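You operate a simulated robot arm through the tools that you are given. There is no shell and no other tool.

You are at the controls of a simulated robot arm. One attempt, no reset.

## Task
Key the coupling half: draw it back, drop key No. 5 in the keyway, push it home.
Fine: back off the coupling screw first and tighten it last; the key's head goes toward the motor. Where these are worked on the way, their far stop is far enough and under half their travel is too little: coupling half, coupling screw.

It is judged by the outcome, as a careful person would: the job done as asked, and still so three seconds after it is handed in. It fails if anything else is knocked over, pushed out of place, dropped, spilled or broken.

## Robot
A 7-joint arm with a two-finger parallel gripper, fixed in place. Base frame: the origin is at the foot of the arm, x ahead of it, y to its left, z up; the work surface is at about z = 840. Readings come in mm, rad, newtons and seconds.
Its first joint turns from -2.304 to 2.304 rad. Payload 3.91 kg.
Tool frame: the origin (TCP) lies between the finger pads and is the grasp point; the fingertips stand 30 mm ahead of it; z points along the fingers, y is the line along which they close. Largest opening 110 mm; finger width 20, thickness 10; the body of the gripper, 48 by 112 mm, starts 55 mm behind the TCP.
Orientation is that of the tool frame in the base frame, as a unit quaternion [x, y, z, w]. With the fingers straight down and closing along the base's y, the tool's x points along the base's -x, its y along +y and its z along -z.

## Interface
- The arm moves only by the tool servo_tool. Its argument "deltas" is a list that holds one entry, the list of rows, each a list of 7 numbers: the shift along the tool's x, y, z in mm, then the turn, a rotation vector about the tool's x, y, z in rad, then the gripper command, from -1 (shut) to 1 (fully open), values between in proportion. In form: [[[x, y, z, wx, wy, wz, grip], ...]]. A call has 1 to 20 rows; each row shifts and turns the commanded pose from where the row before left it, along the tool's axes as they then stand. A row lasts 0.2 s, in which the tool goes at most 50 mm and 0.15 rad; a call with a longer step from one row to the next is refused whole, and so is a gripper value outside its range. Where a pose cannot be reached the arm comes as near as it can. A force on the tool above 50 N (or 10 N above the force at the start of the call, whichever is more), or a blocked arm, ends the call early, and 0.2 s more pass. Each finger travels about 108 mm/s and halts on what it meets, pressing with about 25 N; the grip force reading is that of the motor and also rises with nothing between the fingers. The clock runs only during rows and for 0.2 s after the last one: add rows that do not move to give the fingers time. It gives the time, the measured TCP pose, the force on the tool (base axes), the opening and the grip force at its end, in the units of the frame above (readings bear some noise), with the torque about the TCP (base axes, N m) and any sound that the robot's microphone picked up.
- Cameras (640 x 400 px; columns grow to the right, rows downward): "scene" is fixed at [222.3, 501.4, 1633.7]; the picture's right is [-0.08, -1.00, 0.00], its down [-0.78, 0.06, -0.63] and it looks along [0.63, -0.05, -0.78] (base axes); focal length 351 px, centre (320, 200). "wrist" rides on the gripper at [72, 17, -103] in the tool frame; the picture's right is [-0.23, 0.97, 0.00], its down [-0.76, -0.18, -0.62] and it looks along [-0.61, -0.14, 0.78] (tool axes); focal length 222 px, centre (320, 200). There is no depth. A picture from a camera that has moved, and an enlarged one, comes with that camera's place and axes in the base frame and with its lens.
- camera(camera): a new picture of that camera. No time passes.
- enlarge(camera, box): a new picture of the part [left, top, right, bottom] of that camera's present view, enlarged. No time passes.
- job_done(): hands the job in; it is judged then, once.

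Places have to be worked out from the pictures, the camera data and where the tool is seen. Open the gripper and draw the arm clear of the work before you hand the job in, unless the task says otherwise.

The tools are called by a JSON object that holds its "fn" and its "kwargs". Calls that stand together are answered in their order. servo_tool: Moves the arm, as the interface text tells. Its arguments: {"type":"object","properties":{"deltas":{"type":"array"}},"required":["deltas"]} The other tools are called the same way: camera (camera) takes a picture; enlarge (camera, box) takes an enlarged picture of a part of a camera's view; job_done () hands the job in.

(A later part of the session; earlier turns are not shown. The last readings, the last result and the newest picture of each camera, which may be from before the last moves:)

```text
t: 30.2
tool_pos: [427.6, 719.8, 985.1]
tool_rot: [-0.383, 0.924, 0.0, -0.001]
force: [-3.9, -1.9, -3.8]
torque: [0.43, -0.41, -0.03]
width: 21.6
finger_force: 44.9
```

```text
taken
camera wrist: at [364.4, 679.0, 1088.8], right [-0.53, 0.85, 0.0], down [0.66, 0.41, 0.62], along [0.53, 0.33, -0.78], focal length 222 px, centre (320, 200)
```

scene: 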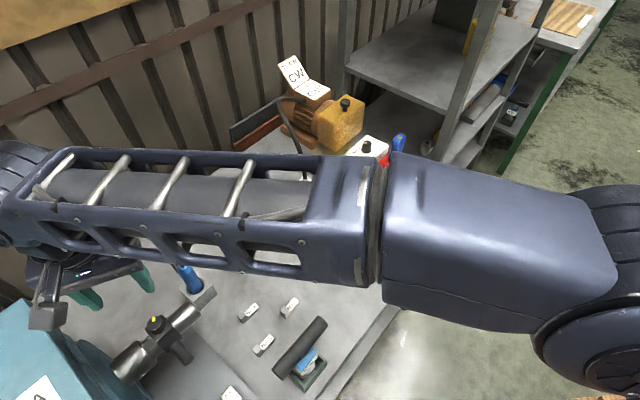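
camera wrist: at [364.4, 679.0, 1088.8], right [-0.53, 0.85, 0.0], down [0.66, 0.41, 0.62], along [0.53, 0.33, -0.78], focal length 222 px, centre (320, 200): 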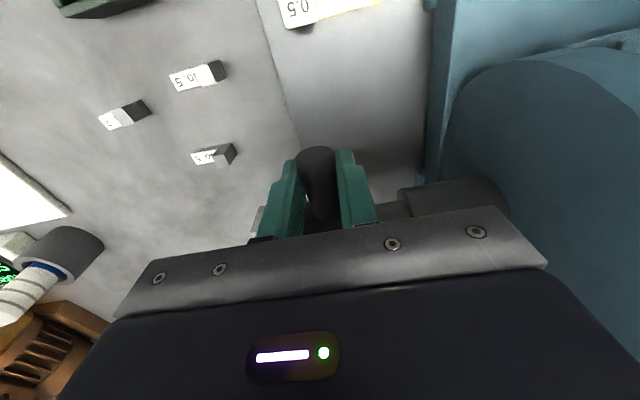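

It slides freely (moved ~11.5 mm). Continue to its far stop.

{"fn": "servo_tool", "kwargs": {"deltas": [[[0, -4, 0, 0, 0, 0, -1], [0, -4, 0, 0, 0, 0, -1], [0, -4, 0, 0, 0, 0, -1], [0, -4, 0, 0, 0, 0, -1], [0, -4, 0, 0, 0, 0, -1], [0, 0, 0, 0, 0, 0, -1]]]}}

{"fn": "camera", "kwargs": {"camera": "wrist"}}

```text
t: 31.6
tool_pos: [442.1, 704.6, 985.8]
tool_rot: [-0.383, 0.924, 0.0, 0.0]
force: [-9.2, -8.2, -0.9]
torque: [-0.3, 0.26, 0.0]
width: 21.8
finger_force: 44.6
```

```text
taken
camera wrist: at [378.8, 664.5, 1088.7], right [-0.53, 0.85, 0.0], down [0.66, 0.41, 0.62], along [0.53, 0.33, -0.78], focal length 222 px, centre (320, 200)
```

wrist: 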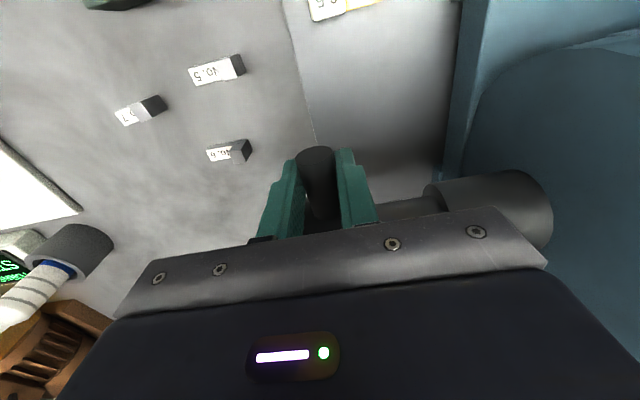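

Moved ~32 mm; a small sideways load shows the shaft runs closer to −46°. I'll correct slightly and continue until the stop.

{"fn": "servo_tool", "kwargs": {"deltas": [[[0.6, -3, 0, 0, 0, 0, -1], [0.1, -3, 0, 0, 0, 0, -1], [0.1, -3, 0, 0, 0, 0, -1], [0.1, -3, 0, 0, 0, 0, -1], [0.1, -3, 0, 0, 0, 0, -1], [0, 0, 0, 0, 0, 0, -1]]]}}

{"fn": "camera", "kwargs": {"camera": "wrist"}}

{"fn": "enlarge", "kwargs": {"camera": "scene", "box": [80, 260, 240, 380]}}

```text
t: 33.0
tool_pos: [449.8, 696.6, 984.9]
tool_rot: [-0.383, 0.924, 0.001, 0.001]
force: [-6.1, 38.7, -10.2]
torque: [0.81, -0.25, -0.24]
width: 21.7
finger_force: 45.1
```

```text
taken
camera wrist: at [387.5, 655.5, 1088.7], right [-0.53, 0.85, 0.0], down [0.66, 0.41, 0.62], along [0.53, 0.33, -0.78], focal length 222 px, centre (320, 200)
```

wrist: 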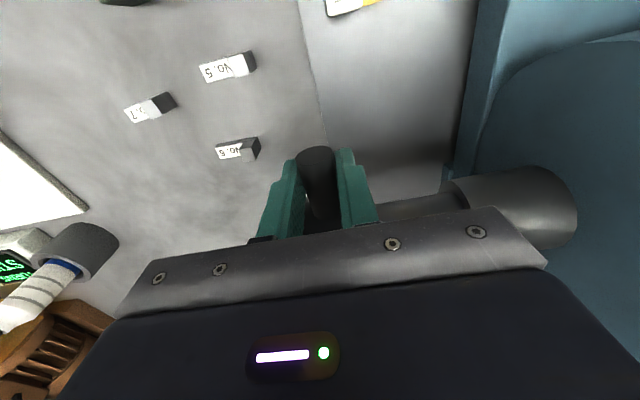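

```text
3.33 times, centred on (160, 320) of scene
camera zoom: at [222.3, 501.4, 1633.7], right [-0.08, -1.0, 0.0], down [-0.78, 0.06, -0.63], along [0.63, -0.05, -0.78], focal length 1169 px, centre (853, -200)
```

zoom: 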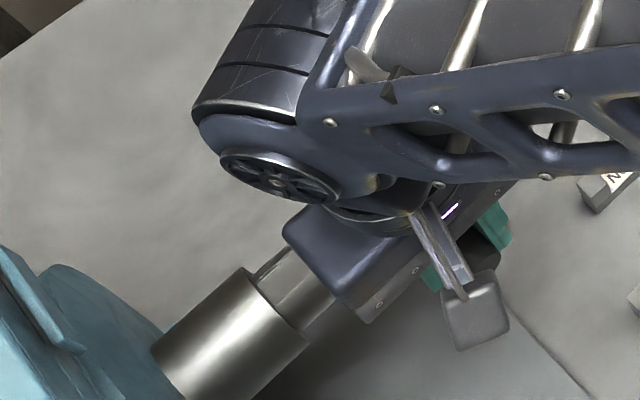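

The coupling half has come back ~44 mm and is against its far stop (force ~32 N). I'll relax the command, open the fingers, and lift straight up.

{"fn": "servo_tool", "kwargs": {"deltas": [[[-0.7, 2, 0, 0, 0, 0, -1], [0, 1, 0, 0, 0, 0, -1], [0, 0, 0, 0, 0, 0, -1]]]}}

```text
t: 33.8
tool_pos: [450.9, 695.5, 986.2]
tool_rot: [-0.383, 0.924, -0.001, -0.001]
force: [-9.8, 8.2, -3.9]
torque: [-0.55, 0.61, 0.07]
width: 21.7
finger_force: 45.0
```

Load mostly relieved. Opening and lifting clear.

{"fn": "servo_tool", "kwargs": {"deltas": [[[0, 0, 0, 0, 0, 0, 0], [0, 0, 0, 0, 0, 0, 0.1], [0, 0, -15, 0, 0, 0, 0.1], [0, 0, -25, 0, 0, 0, 0.1], [0, 0, -30, 0, 0, 0, 0.1], [0, 0, -30, 0, 0, 0, 0.1], [0, 0, -30, 0, 0, 0, 0.1], [0, 0, -30, 0, 0, 0, 0.1], [0, 0, 0, 0, 0, 0, 0.1]]]}}

{"fn": "camera", "kwargs": {"camera": "wrist"}}

{"fn": "enlarge", "kwargs": {"camera": "wrist", "box": [240, 80, 420, 200]}}

{"fn": "enlarge", "kwargs": {"camera": "scene", "box": [80, 260, 240, 380]}}

```text
t: 35.8
tool_pos: [449.5, 696.1, 1146.7]
tool_rot: [-0.383, 0.924, 0.0, 0.0]
force: [-0.8, 0.3, 0.2]
torque: [0.0, 0.02, 0.03]
width: 60.7
finger_force: 0.1
```

```text
taken
camera wrist: at [385.4, 655.9, 1249.8], right [-0.53, 0.85, 0.0], down [0.66, 0.41, 0.62], along [0.53, 0.33, -0.78], focal length 222 px, centre (320, 200)
```

wrist: 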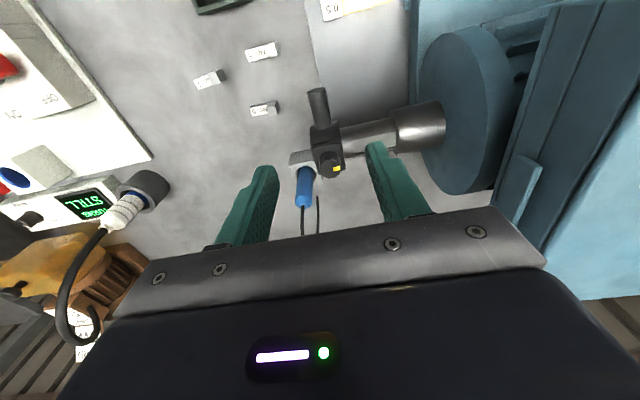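

```text
3.33 times, centred on (330, 140) of wrist
camera zoom: at [385.4, 655.9, 1249.8], right [-0.53, 0.85, 0.0], down [0.66, 0.41, 0.62], along [0.53, 0.33, -0.78], focal length 740 px, centre (287, 400)
```

zoom: 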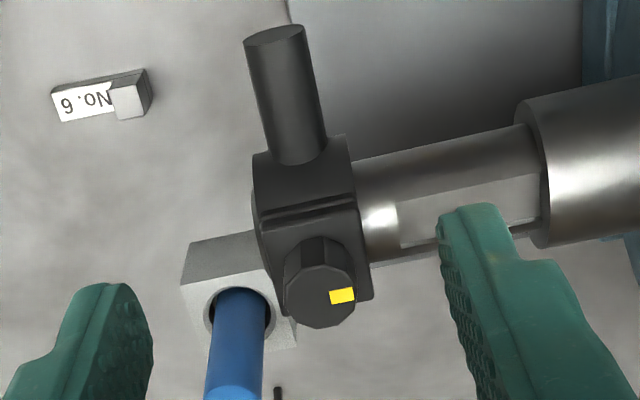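

```text
3.33 times, centred on (160, 320) of scene
camera zoom: at [222.3, 501.4, 1633.7], right [-0.08, -1.0, 0.0], down [-0.78, 0.06, -0.63], along [0.63, -0.05, -0.78], focal length 1169 px, centre (853, -200)
```

zoom: 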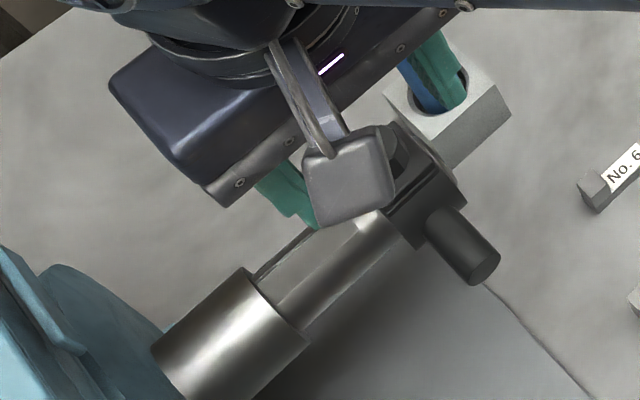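

The full keyway is now exposed between the hub and the shoulder. I'll zoom on it and on key No. 5 from here to refine positions.

{"fn": "enlarge", "kwargs": {"camera": "wrist", "box": [220, 20, 300, 70]}}

{"fn": "enlarge", "kwargs": {"camera": "wrist", "box": [300, 90, 420, 165]}}

{"fn": "enlarge", "kwargs": {"camera": "scene", "box": [230, 320, 310, 370]}}

```text
8.00 times, centred on (260, 45) of wrist
camera zoom: at [385.4, 655.9, 1249.8], right [-0.53, 0.85, 0.0], down [0.66, 0.41, 0.62], along [0.53, 0.33, -0.78], focal length 1777 px, centre (800, 1440)
```

zoom: 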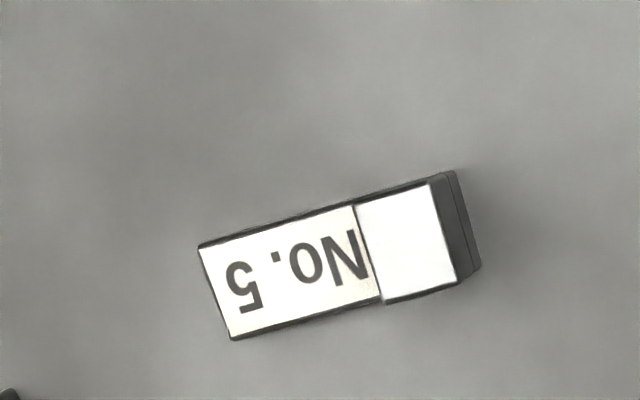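

```text
5.33 times, centred on (360, 128) of wrist
camera zoom: at [385.4, 655.9, 1249.8], right [-0.53, 0.85, 0.0], down [0.66, 0.41, 0.62], along [0.53, 0.33, -0.78], focal length 1185 px, centre (107, 587)
```

zoom: 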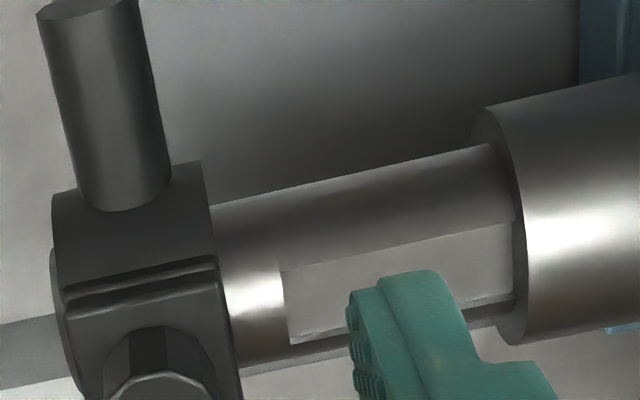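

```text
8.00 times, centred on (270, 345) of scene
camera zoom: at [222.3, 501.4, 1633.7], right [-0.08, -1.0, 0.0], down [-0.78, 0.06, -0.63], along [0.63, -0.05, -0.78], focal length 2805 px, centre (720, -960)
```

zoom: 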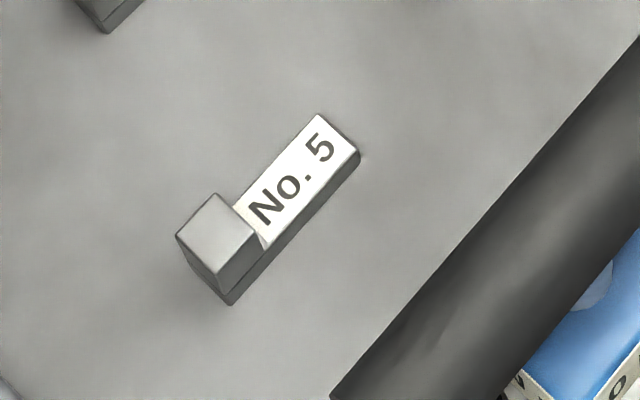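

Key No. 5 measures about 47×15 mm, lying at ≈−46°, head already toward the motor. I'll shift to look straight at the exposed keyway to measure its width and location.

{"fn": "servo_tool", "kwargs": {"deltas": [[[-4, 16, -5, 0, 0, 0, 0.1], [-4, 16, -5, 0, 0, 0, 0.1], [-4, 16, 0, 0, 0, 0, 0.1], [-3, 14, 0, 0, 0, 0, 0.1], [0, 0, 0, 0, 0, 0, 0.1]]]}}

{"fn": "enlarge", "kwargs": {"camera": "wrist", "box": [260, 90, 380, 170]}}

{"fn": "enlarge", "kwargs": {"camera": "scene", "box": [100, 300, 200, 370]}}

```text
t: 37.0
tool_pos: [414.8, 748.7, 1156.3]
tool_rot: [-0.383, 0.924, -0.001, 0.001]
force: [0.1, 0.0, -0.5]
torque: [0.0, 0.01, -0.01]
width: 60.2
finger_force: 0.1
```

```text
5.00 times, centred on (320, 130) of wrist
camera zoom: at [352.5, 709.6, 1258.9], right [-0.53, 0.85, 0.0], down [0.66, 0.41, 0.62], along [0.53, 0.33, -0.78], focal length 1111 px, centre (320, 550)
```

zoom: 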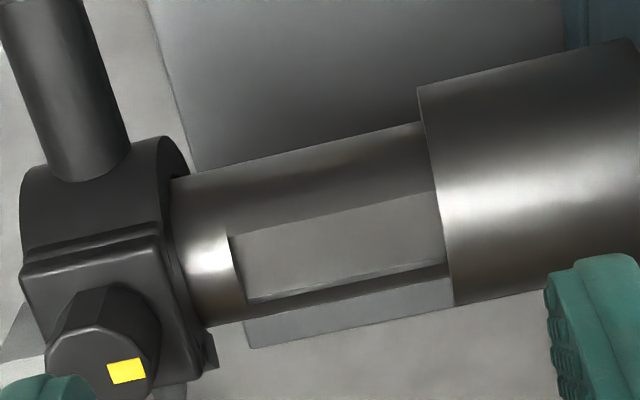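

```text
5.71 times, centred on (150, 335) of scene
camera zoom: at [222.3, 501.4, 1633.7], right [-0.08, -1.0, 0.0], down [-0.78, 0.06, -0.63], along [0.63, -0.05, -0.78], focal length 2004 px, centre (1291, -571)
```

zoom: 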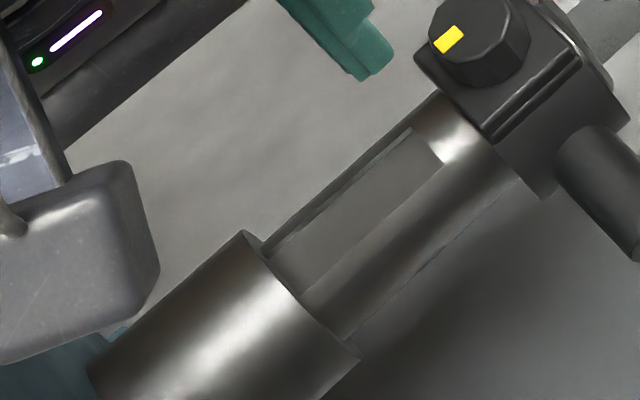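

The keyway is clear: closed outer end, running up to the shoulder. I'll zoom in more to measure its width versus the 15 mm key.

{"fn": "enlarge", "kwargs": {"camera": "scene", "box": [140, 310, 190, 345]}}

{"fn": "enlarge", "kwargs": {"camera": "wrist", "box": [295, 105, 355, 160]}}

```text
11.43 times, centred on (165, 328) of scene
camera zoom: at [222.3, 501.4, 1633.7], right [-0.08, -1.0, 0.0], down [-0.78, 0.06, -0.63], along [0.63, -0.05, -0.78], focal length 4008 px, centre (2091, -1257)
```

zoom: 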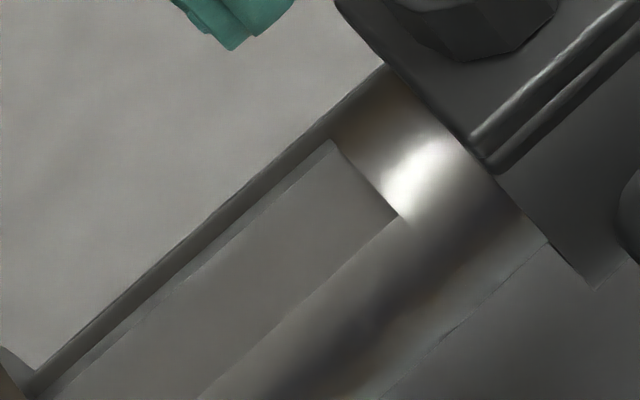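

```text
7.27 times, centred on (325, 132) of wrist
camera zoom: at [352.5, 709.6, 1258.9], right [-0.53, 0.85, 0.0], down [0.66, 0.41, 0.62], along [0.53, 0.33, -0.78], focal length 1615 px, centre (284, 691)
```

zoom: 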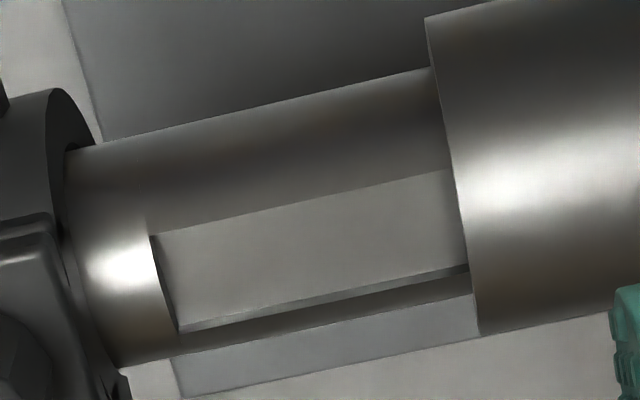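

The slot measures ≈18–19 mm wide and ≈52 mm long (u′ from −274 to −221), centred on the shaft; the key is 15×47 mm, so it fits with margin. Now I'll go over key No. 5 (centre of mass near (460, 601)), turning to yaw ≈2.337 so the fingers close across it, and stop at z≈1000 to check.

{"fn": "servo_tool", "kwargs": {"deltas": [[[14.5, -27.2, 0, 0, 0, 0, 0.1], [14.5, -27.2, 0, 0, 0, 0, 0.1], [14.5, -27.2, 0, 0, 0, 0, 0.1], [14.5, -27.2, 0, 0, 0, 0, 0.1], [14.5, -27.2, 0, 0, 0, 0, 0.1], [0, 0, 0, 0, 0, -0.141, 0.1], [0, 0, 0, 0, 0, -0.141, 0.1], [0, 0, 0, 0, 0, -0.141, 0.1], [0, 0, 0, 0, 0, -0.141, 0.1], [0, 0, 0, 0, 0, -0.141, 0.1], [0, 0, 0, 0, 0, -0.141, 0.1], [0, 0, 0, 0, 0, -0.141, 0.1], [0, 0, 0, 0, 0, -0.141, 0.1], [0, 0, 0, 0, 0, -0.141, 0.1], [0, 0, 0, 0, 0, -0.141, 0.1], [0, 0, 0, 0, 0, -0.141, 0.1], [0, 0, 40, 0, 0, 0, 0.1], [0, 0, 40, 0, 0, 0, 0.1], [0, 0, 40, 0, 0, 0, 0.1], [0, 0, 0, 0, 0, 0, 0.1]]]}}

{"fn": "camera", "kwargs": {"camera": "wrist"}}

{"fn": "camera", "kwargs": {"camera": "scene"}}

```text
t: 41.2
tool_pos: [462.1, 603.9, 1034.9]
tool_rot: [0.92, -0.391, 0.0, 0.0]
force: [0.9, 0.1, 0.4]
torque: [0.04, 0.0, -0.01]
width: 60.7
finger_force: 0.1
```

```text
taken
camera wrist: at [500.5, 538.5, 1138.3], right [-0.86, -0.51, 0.0], down [-0.4, 0.67, 0.62], along [-0.32, 0.54, -0.78], focal length 222 px, centre (320, 200)
```

wrist: 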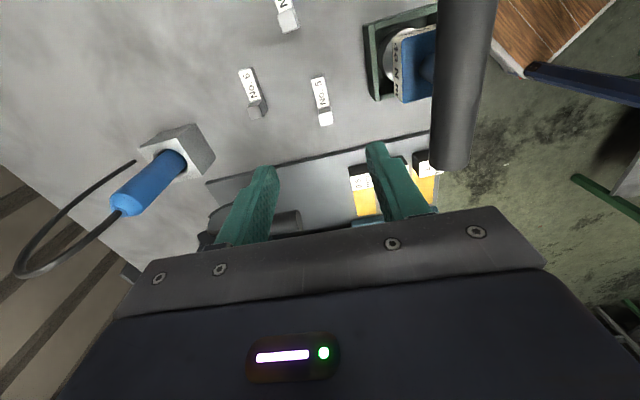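

```text
taken
```

scene: 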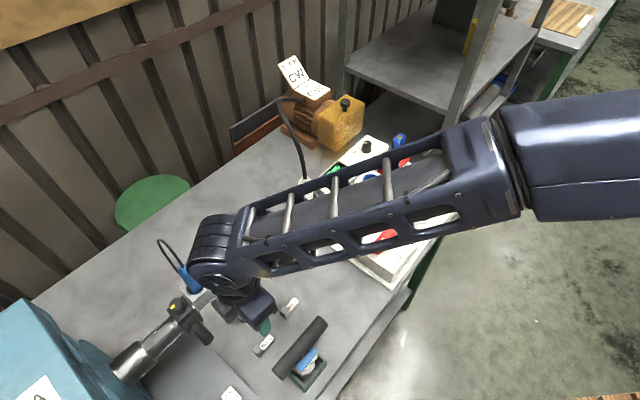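

The tool is over key No. 5 with the arm clear of the T-handled torque tool (≈80 mm away at its closest). Zooming on the key to measure it precisely.

{"fn": "enlarge", "kwargs": {"camera": "wrist", "box": [285, 65, 355, 135]}}

{"fn": "enlarge", "kwargs": {"camera": "scene", "box": [110, 290, 210, 370]}}

```text
5.71 times, centred on (320, 100) of wrist
camera zoom: at [500.5, 538.5, 1138.3], right [-0.86, -0.51, 0.0], down [-0.4, 0.67, 0.62], along [-0.32, 0.54, -0.78], focal length 1269 px, centre (320, 771)
```

zoom: 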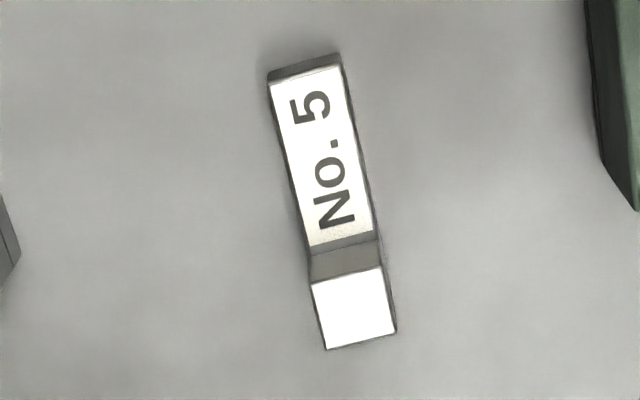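

```text
5.00 times, centred on (160, 330) of scene
camera zoom: at [222.3, 501.4, 1633.7], right [-0.08, -1.0, 0.0], down [-0.78, 0.06, -0.63], along [0.63, -0.05, -0.78], focal length 1753 px, centre (1120, -450)
```

zoom: 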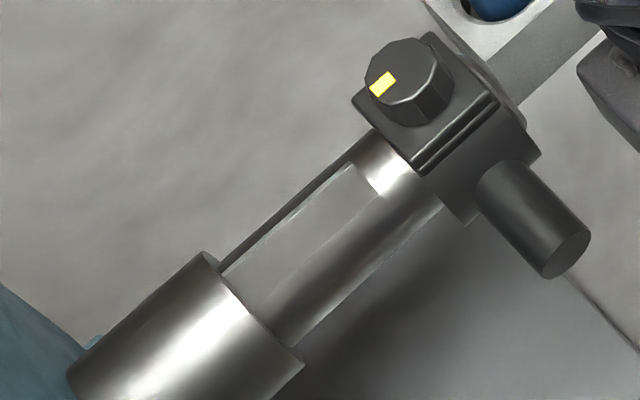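

Key refined: axis at w′≈748, tail u′≈−88.5, head end u′≈−136.5; body ≈12 mm tall, head ≈28 mm tall and 15 mm long. I'll grip mostly on the head (36 mm from the tail), so the body hangs below the fingertips for seating. First descend to z≈920 and recheck.

{"fn": "servo_tool", "kwargs": {"deltas": [[[-4.7, 1.7, 20, 0, 0, 0, -0.2], [-5, 2, 25, 0, 0, 0, -0.3], [0, 0, 30, 0, 0, 0, -0.3], [0, 0, 25, 0, 0, 0, -0.3], [0, 0, 15, 0, 0, 0, -0.3], [0, 0, 0, 0, 0, 0, -0.3]]]}}

{"fn": "camera", "kwargs": {"camera": "wrist"}}

{"fn": "camera", "kwargs": {"camera": "scene"}}

```text
t: 42.6
tool_pos: [452.1, 609.2, 922.5]
tool_rot: [0.92, -0.391, -0.001, 0.001]
force: [0.0, -0.6, -0.4]
torque: [-0.03, 0.02, 0.02]
width: 38.7
finger_force: 0.0
```

```text
taken
camera wrist: at [490.3, 542.6, 1025.3], right [-0.86, -0.51, 0.0], down [-0.4, 0.67, 0.62], along [-0.32, 0.54, -0.78], focal length 222 px, centre (320, 200)
```

wrist: 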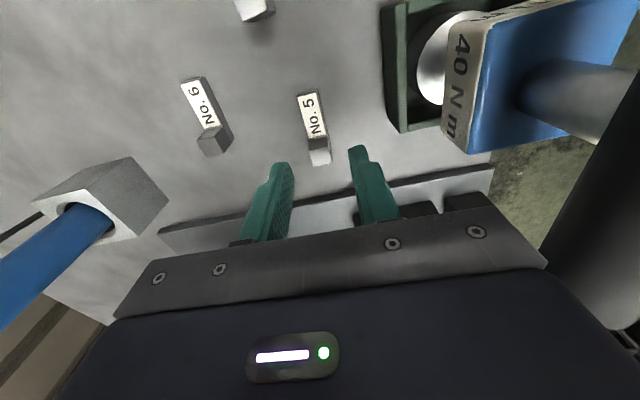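

```text
taken
```

scene: 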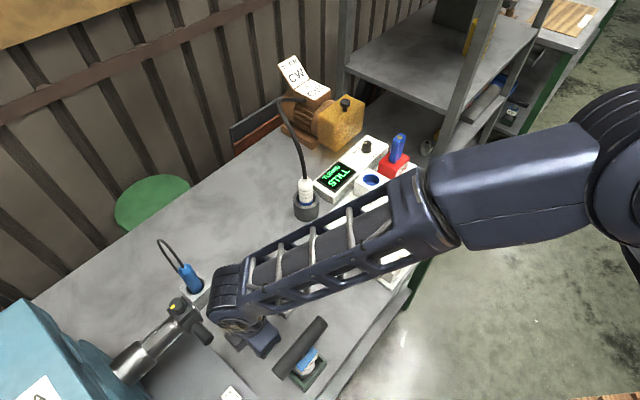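

The torque tool's handle is ~18 mm from the gripper body — clear as I go straight down. Checking alignment over the key.

{"fn": "enlarge", "kwargs": {"camera": "wrist", "box": [250, 80, 390, 220]}}

```text
2.86 times, centred on (320, 150) of wrist
camera zoom: at [490.3, 542.6, 1025.3], right [-0.86, -0.51, 0.0], down [-0.4, 0.67, 0.62], along [-0.32, 0.54, -0.78], focal length 635 px, centre (320, 343)
```

zoom: 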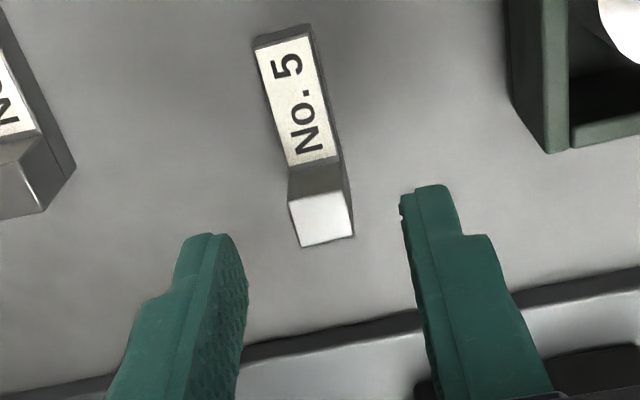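

Aligned within ~1 mm. Descending to TCP z≈881 (fingertips ≈851, 11 mm above the bench) and closing on the key.

{"fn": "servo_tool", "kwargs": {"deltas": [[[0, 0.8, 12, 0, 0, 0, -0.3], [0, 0, 12, 0, 0, 0, -0.3], [0, 0, 10, 0, 0, 0, -0.3], [0, 0, 7.5, 0, 0, 0, -0.3], [0, 0, 0, 0, 0, 0, -0.3], [0, 0, 0, 0, 0, 0, -0.6], [0, 0, 0, 0, 0, 0, -0.8], [0, 0, 0, 0, 0, 0, -1], [0, 0, 0, 0, 0, 0, -1]]]}}

{"fn": "camera", "kwargs": {"camera": "wrist"}}

{"fn": "enlarge", "kwargs": {"camera": "wrist", "box": [250, 80, 390, 220]}}

```text
t: 44.6
tool_pos: [450.5, 606.6, 880.4]
tool_rot: [0.92, -0.392, 0.001, 0.0]
force: [0.5, 0.2, 0.1]
torque: [0.02, 0.04, -0.01]
width: 15.4
finger_force: 24.9
```

```text
taken
camera wrist: at [489.2, 541.9, 983.1], right [-0.86, -0.51, 0.0], down [-0.4, 0.67, 0.62], along [-0.32, 0.54, -0.78], focal length 222 px, centre (320, 200)
```

wrist: 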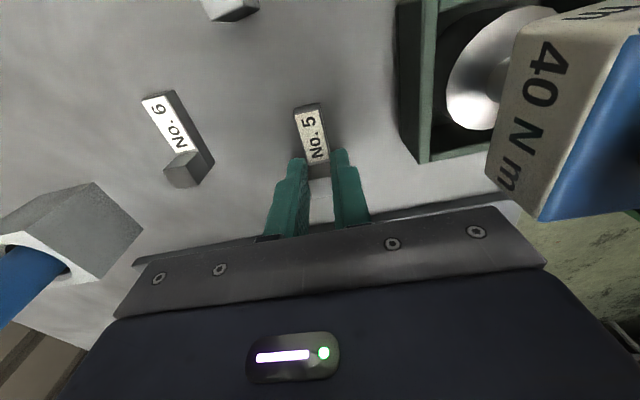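

```text
2.86 times, centred on (320, 150) of wrist
camera zoom: at [489.2, 541.9, 983.1], right [-0.86, -0.51, 0.0], down [-0.4, 0.67, 0.62], along [-0.32, 0.54, -0.78], focal length 635 px, centre (320, 343)
```

zoom: 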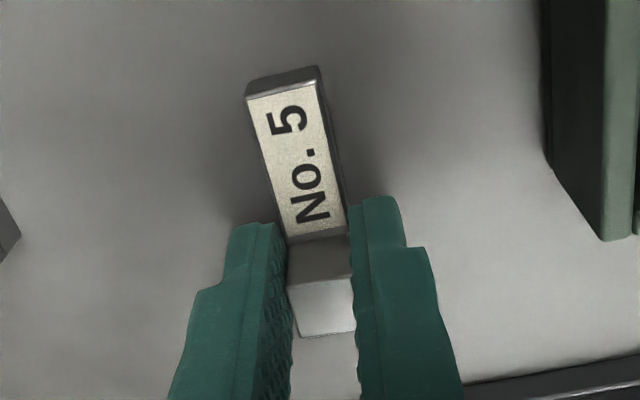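

Key No. 5 is gripped (15.4 mm). Lifting straight up, gently first, clear of everything.

{"fn": "servo_tool", "kwargs": {"deltas": [[[0, 0, -5, 0, 0, 0, -1], [0, 0, -10, 0, 0, 0, -1], [0, 0, -20, 0, 0, 0, -1], [0, 0, -35, 0, 0, 0, -1], [0, 0, -40, 0, 0, 0, -1], [0, 0, -40, 0, 0, 0, -1], [0, 0, -40, 0, 0, 0, -1], [0, 0, -40, 0, 0, 0, -1], [0, 0, -30, 0, 0, 0, -1], [0, 0, 0, 0, 0, 0, -1]]]}}

{"fn": "camera", "kwargs": {"camera": "wrist"}}

{"fn": "enlarge", "kwargs": {"camera": "wrist", "box": [250, 80, 390, 220]}}

```text
t: 46.8
tool_pos: [450.8, 606.3, 1139.2]
tool_rot: [0.92, -0.391, -0.001, 0.001]
force: [-0.1, 0.2, -0.6]
torque: [0.0, -0.03, 0.02]
width: 15.5
finger_force: 25.3
```

```text
taken
camera wrist: at [489.3, 541.8, 1242.4], right [-0.86, -0.51, 0.0], down [-0.4, 0.67, 0.62], along [-0.32, 0.54, -0.78], focal length 222 px, centre (320, 200)
```

wrist: 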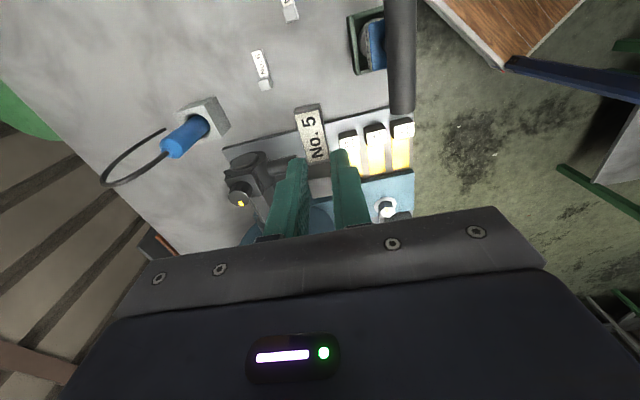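

```text
2.86 times, centred on (320, 150) of wrist
camera zoom: at [489.3, 541.8, 1242.4], right [-0.86, -0.51, 0.0], down [-0.4, 0.67, 0.62], along [-0.32, 0.54, -0.78], focal length 635 px, centre (320, 343)
```

zoom: 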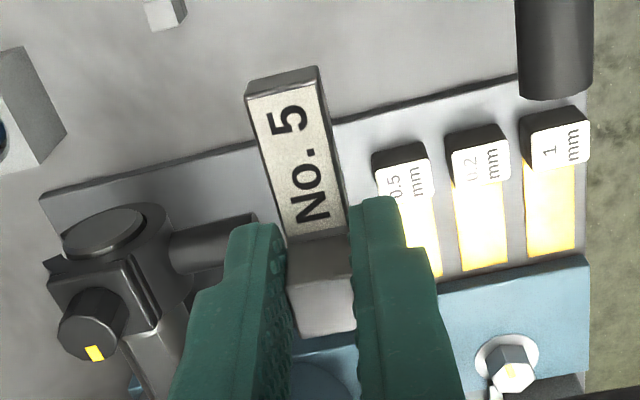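

The key is held firmly and squarely. Moving above the keyway (target u′≈−260, w′≈859) at this height, then I'll look.

{"fn": "servo_tool", "kwargs": {"deltas": [[[-22.6, -19, 0, 0, 0, 0, -1], [-22.6, -19, 0, 0, 0, 0, -1], [-22.6, -19, 0, 0, 0, 0, -1], [-22.6, -19, 0, 0, 0, 0, -1], [-22.6, -19, 0, 0, 0, 0, -1], [-22.6, -19, 0, 0, 0, 0, -1], [0, 0, 0, 0, 0, 0, -1]]]}}

{"fn": "camera", "kwargs": {"camera": "wrist"}}

{"fn": "enlarge", "kwargs": {"camera": "wrist", "box": [250, 60, 390, 200]}}

{"fn": "camera", "kwargs": {"camera": "scene"}}

```text
t: 48.4
tool_pos: [438.1, 783.9, 1139.8]
tool_rot: [0.92, -0.392, 0.0, 0.0]
force: [-0.2, -0.9, -0.3]
torque: [0.04, -0.02, -0.01]
width: 15.5
finger_force: 24.9
```

```text
taken
camera wrist: at [476.2, 719.3, 1243.4], right [-0.86, -0.51, 0.0], down [-0.4, 0.67, 0.62], along [-0.32, 0.54, -0.78], focal length 222 px, centre (320, 200)
```

wrist: 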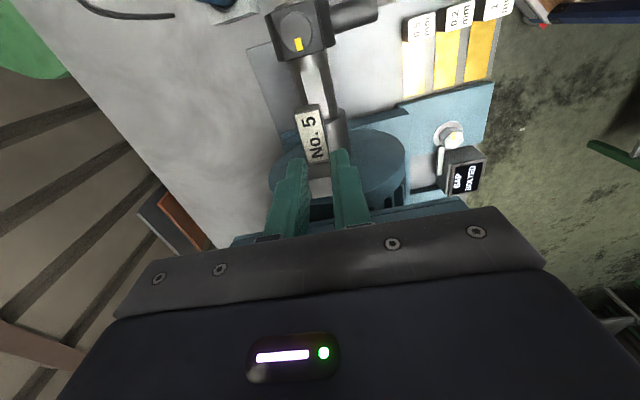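

```text
2.86 times, centred on (320, 130) of wrist
camera zoom: at [476.2, 719.3, 1243.4], right [-0.86, -0.51, 0.0], down [-0.4, 0.67, 0.62], along [-0.32, 0.54, -0.78], focal length 635 px, centre (320, 400)
```

zoom: 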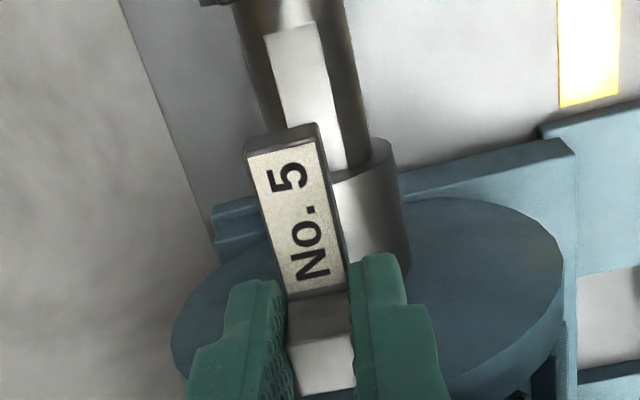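

```text
taken
```

scene: 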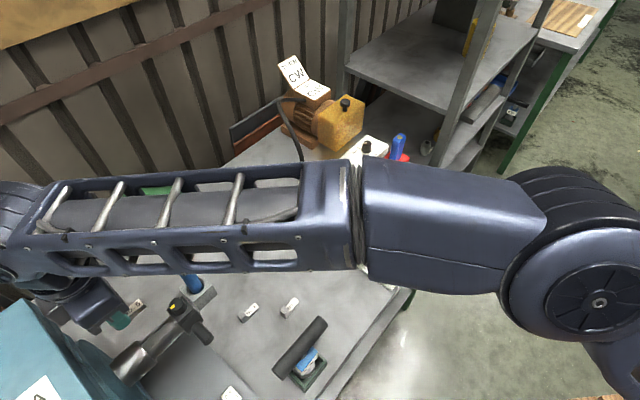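

Slot centre reads w′≈860.1, closed end u′≈−221.4, shoulder ≈−272.7; the key sits ~1.3 mm off in w′ and ~1 mm in u′. I'll correct and descend to TCP z≈1050 (key bottom ≈1009) for a final check.

{"fn": "servo_tool", "kwargs": {"deltas": [[[1, -1.2, 25, 0, 0, 0, -1], [0, 0, 25, 0, 0, 0, -1], [0, 0, 20, 0, 0, 0, -1], [0, 0, 12, 0, 0, 0, -1], [0, 0, 7, 0, 0, 0, -1], [0, 0, 0, 0, 0, 0, -1]]]}}

{"fn": "camera", "kwargs": {"camera": "wrist"}}

{"fn": "enlarge", "kwargs": {"camera": "wrist", "box": [270, 70, 370, 190]}}

{"fn": "enlarge", "kwargs": {"camera": "scene", "box": [80, 270, 220, 390]}}

```text
t: 49.8
tool_pos: [441.2, 784.0, 1050.6]
tool_rot: [0.92, -0.391, 0.001, 0.0]
force: [-0.4, -0.5, -1.4]
torque: [0.03, 0.0, 0.01]
width: 15.4
finger_force: 25.2
```

```text
taken
camera wrist: at [478.8, 719.0, 1153.9], right [-0.86, -0.51, 0.0], down [-0.4, 0.67, 0.62], along [-0.32, 0.54, -0.78], focal length 222 px, centre (320, 200)
```

wrist: 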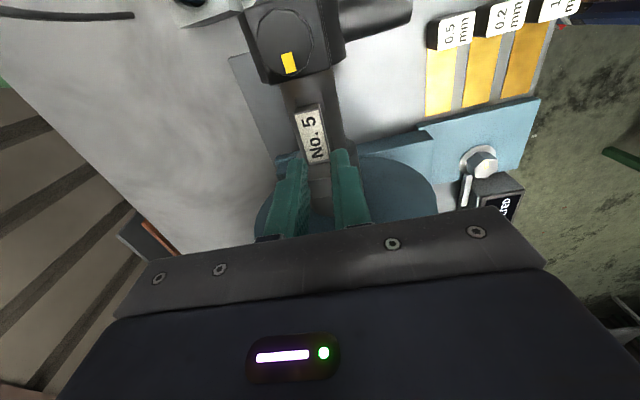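

```text
3.33 times, centred on (320, 130) of wrist
camera zoom: at [478.8, 719.0, 1153.9], right [-0.86, -0.51, 0.0], down [-0.4, 0.67, 0.62], along [-0.32, 0.54, -0.78], focal length 740 px, centre (320, 433)
```

zoom: 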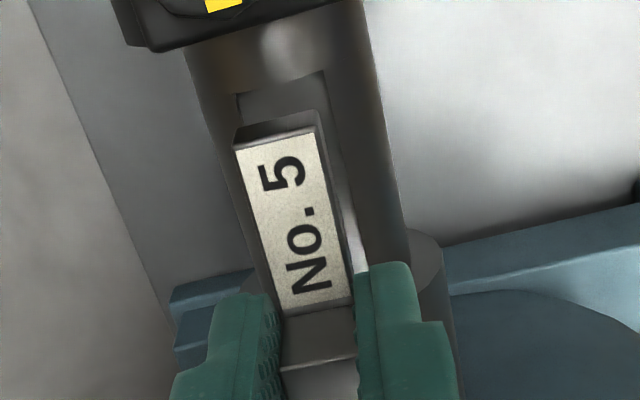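

```text
3.33 times, centred on (150, 330) of scene
camera zoom: at [222.3, 501.4, 1633.7], right [-0.08, -1.0, 0.0], down [-0.78, 0.06, -0.63], along [0.63, -0.05, -0.78], focal length 1169 px, centre (887, -233)
```

zoom: 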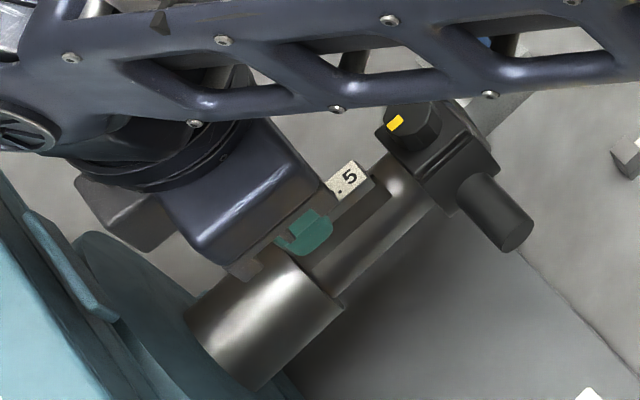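

In the same picture the key tail centre (w′≈859.9) lines up with the slot centre (≈859.7), with ~2.7 mm gap at the tail; I'll shift 1 mm outward to centre it lengthwise and lower slowly toward the slot.

{"fn": "servo_tool", "kwargs": {"deltas": [[[1, 0, 3, 0, 0, 0, -1], [0, 0, 3, 0, 0, 0, -1], [0, 0, 3, 0, 0, 0, -1], [0, 0, 2, 0, 0, 0, -1], [0, 0, 0, 0, 0, 0, -1]]]}}

{"fn": "enlarge", "kwargs": {"camera": "wrist", "box": [270, 70, 370, 190]}}

{"fn": "enlarge", "kwargs": {"camera": "scene", "box": [130, 300, 190, 345]}}

```text
t: 51.0
tool_pos: [440.7, 784.0, 1038.9]
tool_rot: [0.92, -0.392, 0.0, 0.0]
force: [0.5, 0.6, -0.9]
torque: [0.0, 0.05, -0.01]
width: 15.5
finger_force: 24.8
```

```text
3.33 times, centred on (320, 130) of wrist
camera zoom: at [479.9, 718.5, 1142.8], right [-0.86, -0.51, 0.0], down [-0.4, 0.67, 0.62], along [-0.32, 0.54, -0.78], focal length 740 px, centre (320, 433)
```

zoom: 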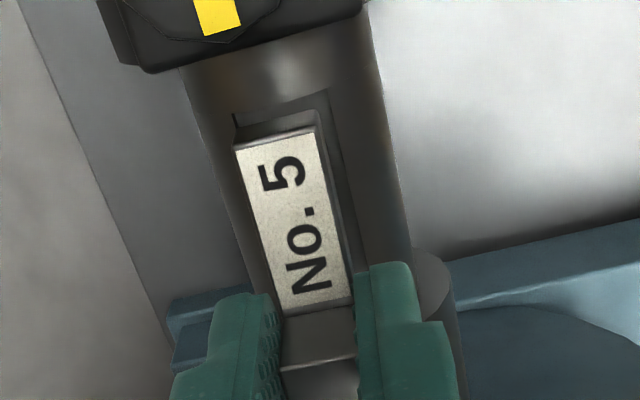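

```text
8.89 times, centred on (160, 322) of scene
camera zoom: at [222.3, 501.4, 1633.7], right [-0.08, -1.0, 0.0], down [-0.78, 0.06, -0.63], along [0.63, -0.05, -0.78], focal length 3117 px, centre (1742, -889)
```

zoom: 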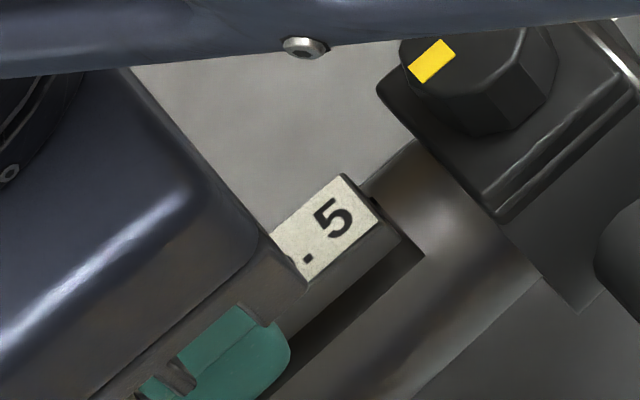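

The key is inside the slot outline with ~1.6 mm end gap and ~1.5 mm each side; bottom ≈998.5. Continue down gently, watching for contact.

{"fn": "servo_tool", "kwargs": {"deltas": [[[0, 0.5, 1.5, 0, 0, 0, -1], [0, 0, 1.5, 0, 0, 0, -1], [0, 0, 1.5, 0, 0, 0, -1], [0, 0, 0, 0, 0, 0, -1]]]}}

{"fn": "enlarge", "kwargs": {"camera": "wrist", "box": [270, 70, 370, 190]}}

{"fn": "enlarge", "kwargs": {"camera": "scene", "box": [130, 300, 190, 345]}}

```text
t: 52.0
tool_pos: [440.5, 782.7, 1034.8]
tool_rot: [0.92, -0.393, 0.0, 0.0]
force: [-1.2, -0.2, -1.3]
torque: [0.02, -0.02, -0.03]
width: 15.6
finger_force: 24.7
```

```text
3.33 times, centred on (320, 130) of wrist
camera zoom: at [479.5, 718.7, 1138.0], right [-0.86, -0.51, 0.0], down [-0.4, 0.67, 0.62], along [-0.32, 0.54, -0.78], focal length 740 px, centre (320, 433)
```

zoom: 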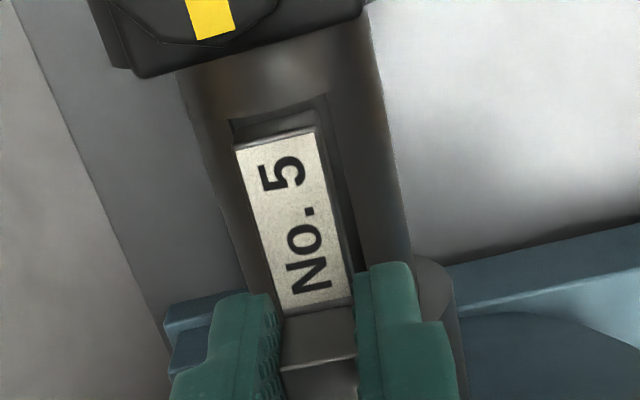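

```text
8.89 times, centred on (160, 322) of scene
camera zoom: at [222.3, 501.4, 1633.7], right [-0.08, -1.0, 0.0], down [-0.78, 0.06, -0.63], along [0.63, -0.05, -0.78], focal length 3117 px, centre (1742, -889)
```

zoom: 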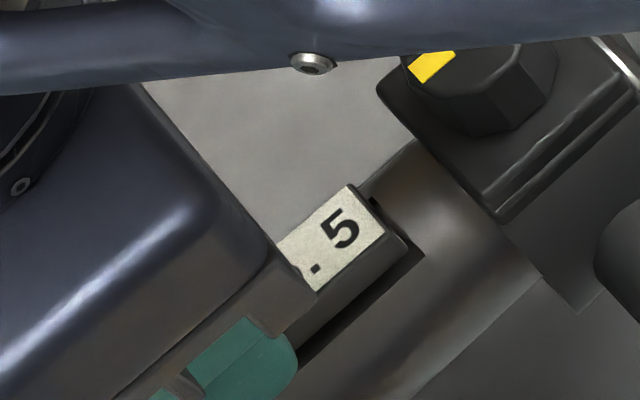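

Entering the slot freely. Lowering a bit more in 1 mm steps until it touches the slot floor.

{"fn": "servo_tool", "kwargs": {"deltas": [[[0, 0, 1, 0, 0, 0, -1], [0, 0, 1, 0, 0, 0, -1], [0, 0, 1, 0, 0, 0, -1], [0, 0, 0, 0, 0, 0, -1]]]}}

{"fn": "enlarge", "kwargs": {"camera": "scene", "box": [130, 300, 190, 345]}}

```text
t: 53.0
tool_pos: [440.9, 783.0, 1030.5]
tool_rot: [0.92, -0.391, 0.0, -0.001]
force: [-0.3, -0.4, -1.9]
torque: [0.03, 0.0, 0.03]
width: 15.8
finger_force: 25.3
```

```text
8.89 times, centred on (160, 322) of scene
camera zoom: at [222.3, 501.4, 1633.7], right [-0.08, -1.0, 0.0], down [-0.78, 0.06, -0.63], along [0.63, -0.05, -0.78], focal length 3117 px, centre (1742, -889)
```

zoom: 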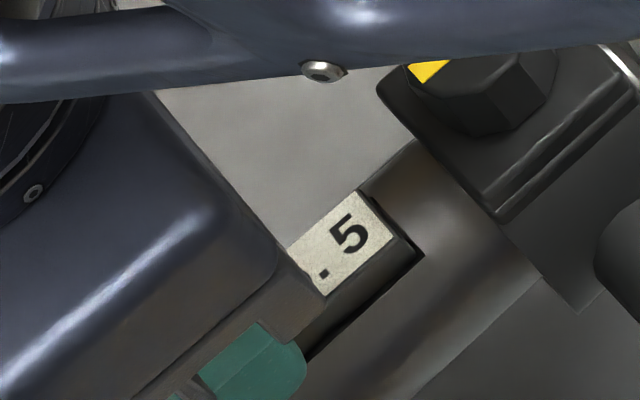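

Still no floor contact (key bottom ≈990, fingertips ≈1000.5). Two more 1 mm steps, staying above the shaft edge.

{"fn": "servo_tool", "kwargs": {"deltas": [[[0, 0, 1, 0, 0, 0, -1], [0, 0, 0.8, 0, 0, 0, -1], [0, 0, 0, 0, 0, 0, -1]]]}}

{"fn": "enlarge", "kwargs": {"camera": "scene", "box": [130, 300, 190, 345]}}

{"fn": "enlarge", "kwargs": {"camera": "wrist", "box": [270, 70, 370, 190]}}

```text
t: 53.8
tool_pos: [441.1, 783.5, 1029.8]
tool_rot: [0.92, -0.391, -0.001, 0.0]
force: [0.2, 0.4, 0.0]
torque: [0.01, -0.02, -0.03]
width: 15.6
finger_force: 25.2
```

```text
8.89 times, centred on (160, 322) of scene
camera zoom: at [222.3, 501.4, 1633.7], right [-0.08, -1.0, 0.0], down [-0.78, 0.06, -0.63], along [0.63, -0.05, -0.78], focal length 3117 px, centre (1742, -889)
```

zoom: 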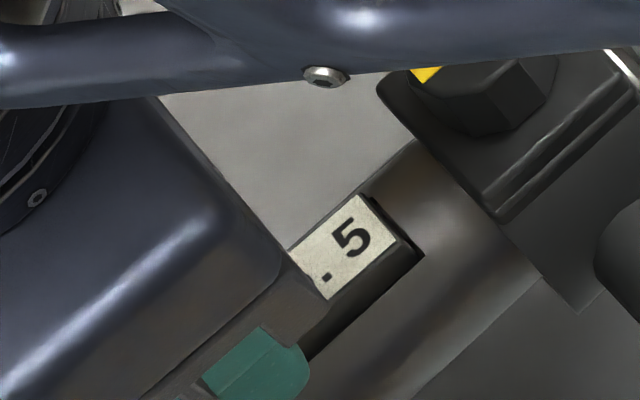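

```text
3.33 times, centred on (320, 130) of wrist
camera zoom: at [479.4, 718.2, 1133.0], right [-0.86, -0.51, 0.0], down [-0.4, 0.67, 0.62], along [-0.32, 0.54, -0.78], focal length 740 px, centre (320, 433)
```

zoom: 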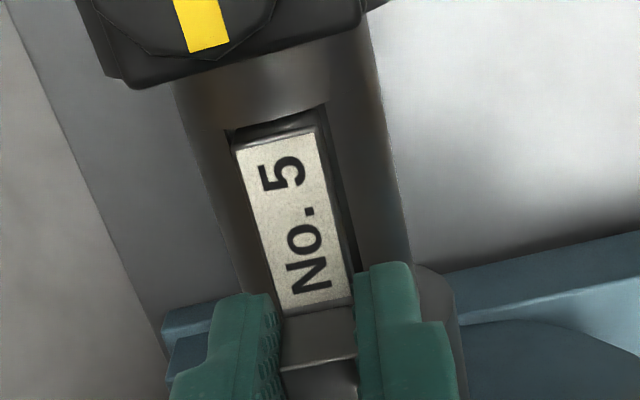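

Commanded height is ≈1030 (readings have noise). Two more mm, then release.

{"fn": "servo_tool", "kwargs": {"deltas": [[[0, 0, 1, 0, 0, 0, -1], [0, 0, 0.8, 0, 0, 0, -1], [0, 0, 0, 0, 0, 0, -1]]]}}

{"fn": "enlarge", "kwargs": {"camera": "scene", "box": [130, 300, 190, 345]}}

{"fn": "enlarge", "kwargs": {"camera": "wrist", "box": [270, 70, 370, 190]}}

```text
t: 54.6
tool_pos: [440.8, 782.7, 1029.0]
tool_rot: [0.92, -0.392, 0.0, 0.0]
force: [0.2, 1.2, 2.4]
torque: [-0.05, -0.08, 0.0]
width: 15.5
finger_force: 24.7
```

```text
8.89 times, centred on (160, 322) of scene
camera zoom: at [222.3, 501.4, 1633.7], right [-0.08, -1.0, 0.0], down [-0.78, 0.06, -0.63], along [0.63, -0.05, -0.78], focal length 3117 px, centre (1742, -889)
```

zoom: 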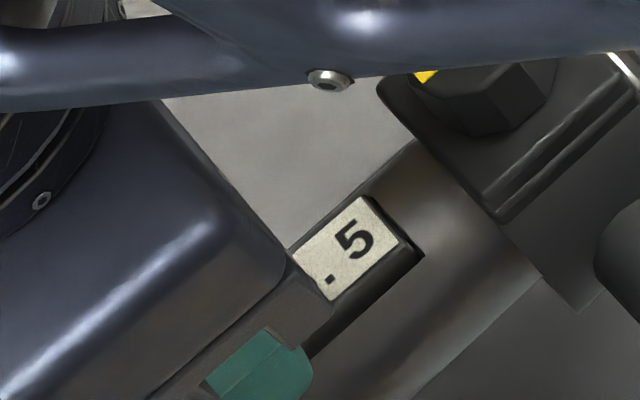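

```text
3.33 times, centred on (320, 130) of wrist
camera zoom: at [479.3, 717.8, 1131.9], right [-0.86, -0.51, 0.0], down [-0.4, 0.67, 0.62], along [-0.32, 0.54, -0.78], focal length 740 px, centre (320, 433)
```

zoom: 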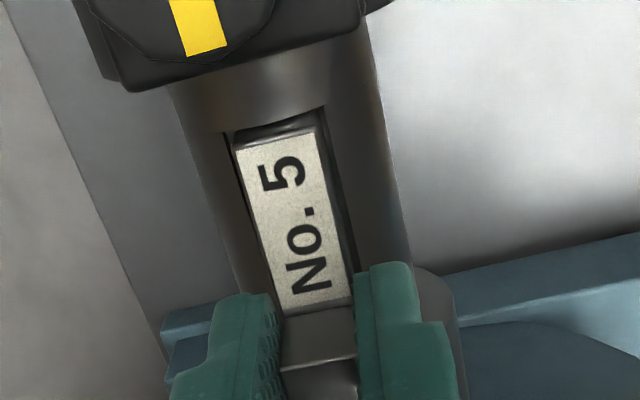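

Light floor contact now (2.4 N). Releasing the key with a small opening and rising straight up.

{"fn": "servo_tool", "kwargs": {"deltas": [[[0, 0, 0, 0, 0, 0, -0.6], [0, 0, 0, 0, 0, 0, -0.5], [0, 0, 0, 0, 0, 0, -0.4], [0, 0, -4, 0, 0, 0, -0.4], [0, 0, -8, 0, 0, 0, -0.4], [0, 0, -15, 0, 0, 0, -0.4], [0, 0, -25, 0, 0, 0, -0.4], [0, 0, -30, 0, 0, 0, -0.4], [0, 0, -30, 0, 0, 0, -0.4], [0, 0, 0, 0, 0, 0, -0.4]]]}}

{"fn": "camera", "kwargs": {"camera": "wrist"}}

{"fn": "enlarge", "kwargs": {"camera": "wrist", "box": [250, 50, 390, 190]}}

{"fn": "enlarge", "kwargs": {"camera": "scene", "box": [110, 290, 210, 370]}}

```text
t: 56.8
tool_pos: [440.6, 783.7, 1141.3]
tool_rot: [0.92, -0.391, 0.0, -0.001]
force: [-0.1, -0.1, 0.4]
torque: [0.02, 0.0, -0.02]
width: 32.8
finger_force: 0.0
```

```text
taken
camera wrist: at [480.3, 718.4, 1243.9], right [-0.86, -0.51, 0.0], down [-0.4, 0.67, 0.62], along [-0.32, 0.54, -0.78], focal length 222 px, centre (320, 200)
```

wrist: 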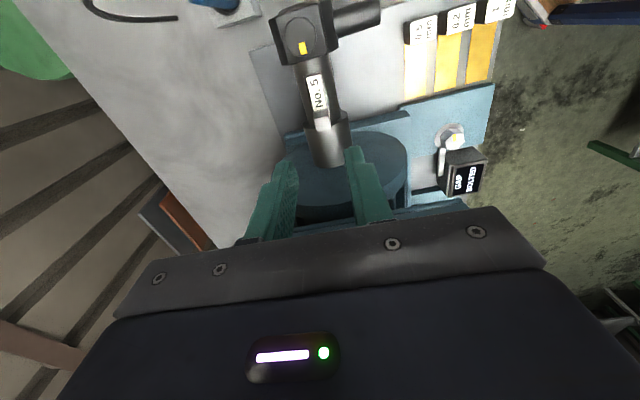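

```text
2.86 times, centred on (320, 120) of wrist
camera zoom: at [480.3, 718.4, 1243.9], right [-0.86, -0.51, 0.0], down [-0.4, 0.67, 0.62], along [-0.32, 0.54, -0.78], focal length 635 px, centre (320, 429)
```

zoom: 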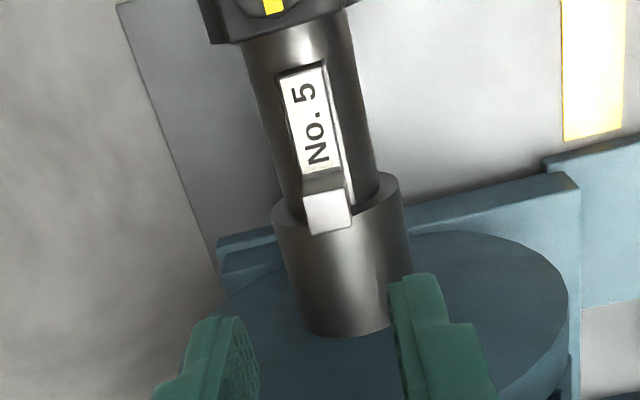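

```text
5.00 times, centred on (160, 330) of scene
camera zoom: at [222.3, 501.4, 1633.7], right [-0.08, -1.0, 0.0], down [-0.78, 0.06, -0.63], along [0.63, -0.05, -0.78], focal length 1753 px, centre (1120, -450)
```

zoom: 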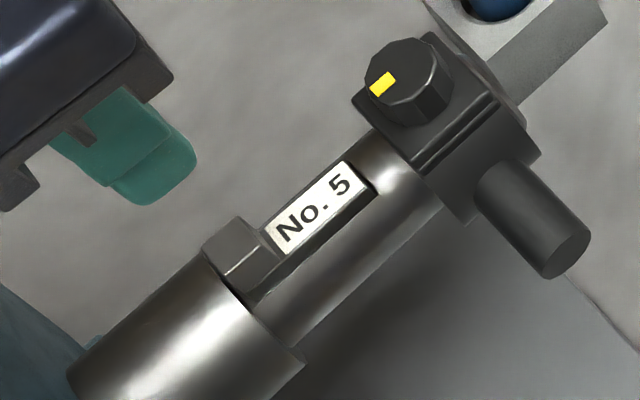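

The key sits in the keyway, head toward the motor. Checking closely that it's fully seated.

{"fn": "enlarge", "kwargs": {"camera": "scene", "box": [135, 310, 195, 355]}}

{"fn": "enlarge", "kwargs": {"camera": "wrist", "box": [295, 55, 345, 115]}}

```text
8.89 times, centred on (165, 332) of scene
camera zoom: at [222.3, 501.4, 1633.7], right [-0.08, -1.0, 0.0], down [-0.78, 0.06, -0.63], along [0.63, -0.05, -0.78], focal length 3117 px, centre (1698, -978)
```

zoom: 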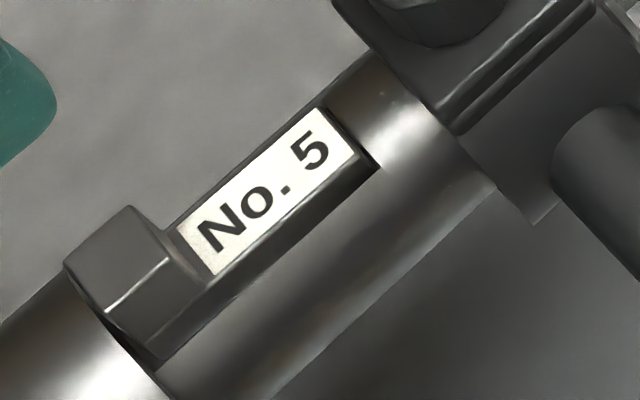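

```text
6.67 times, centred on (320, 85) of wrist
camera zoom: at [480.3, 718.4, 1243.9], right [-0.86, -0.51, 0.0], down [-0.4, 0.67, 0.62], along [-0.32, 0.54, -0.78], focal length 1481 px, centre (320, 967)
```

zoom: 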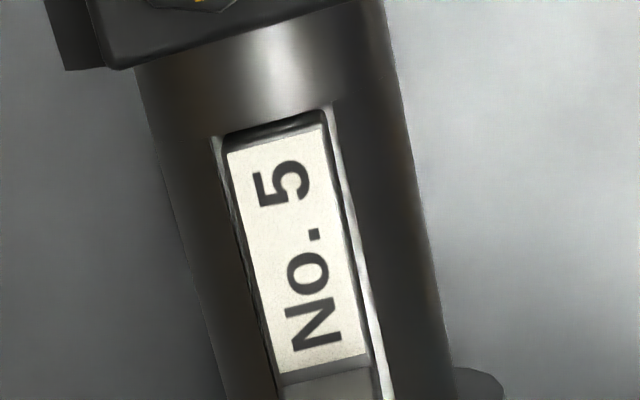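

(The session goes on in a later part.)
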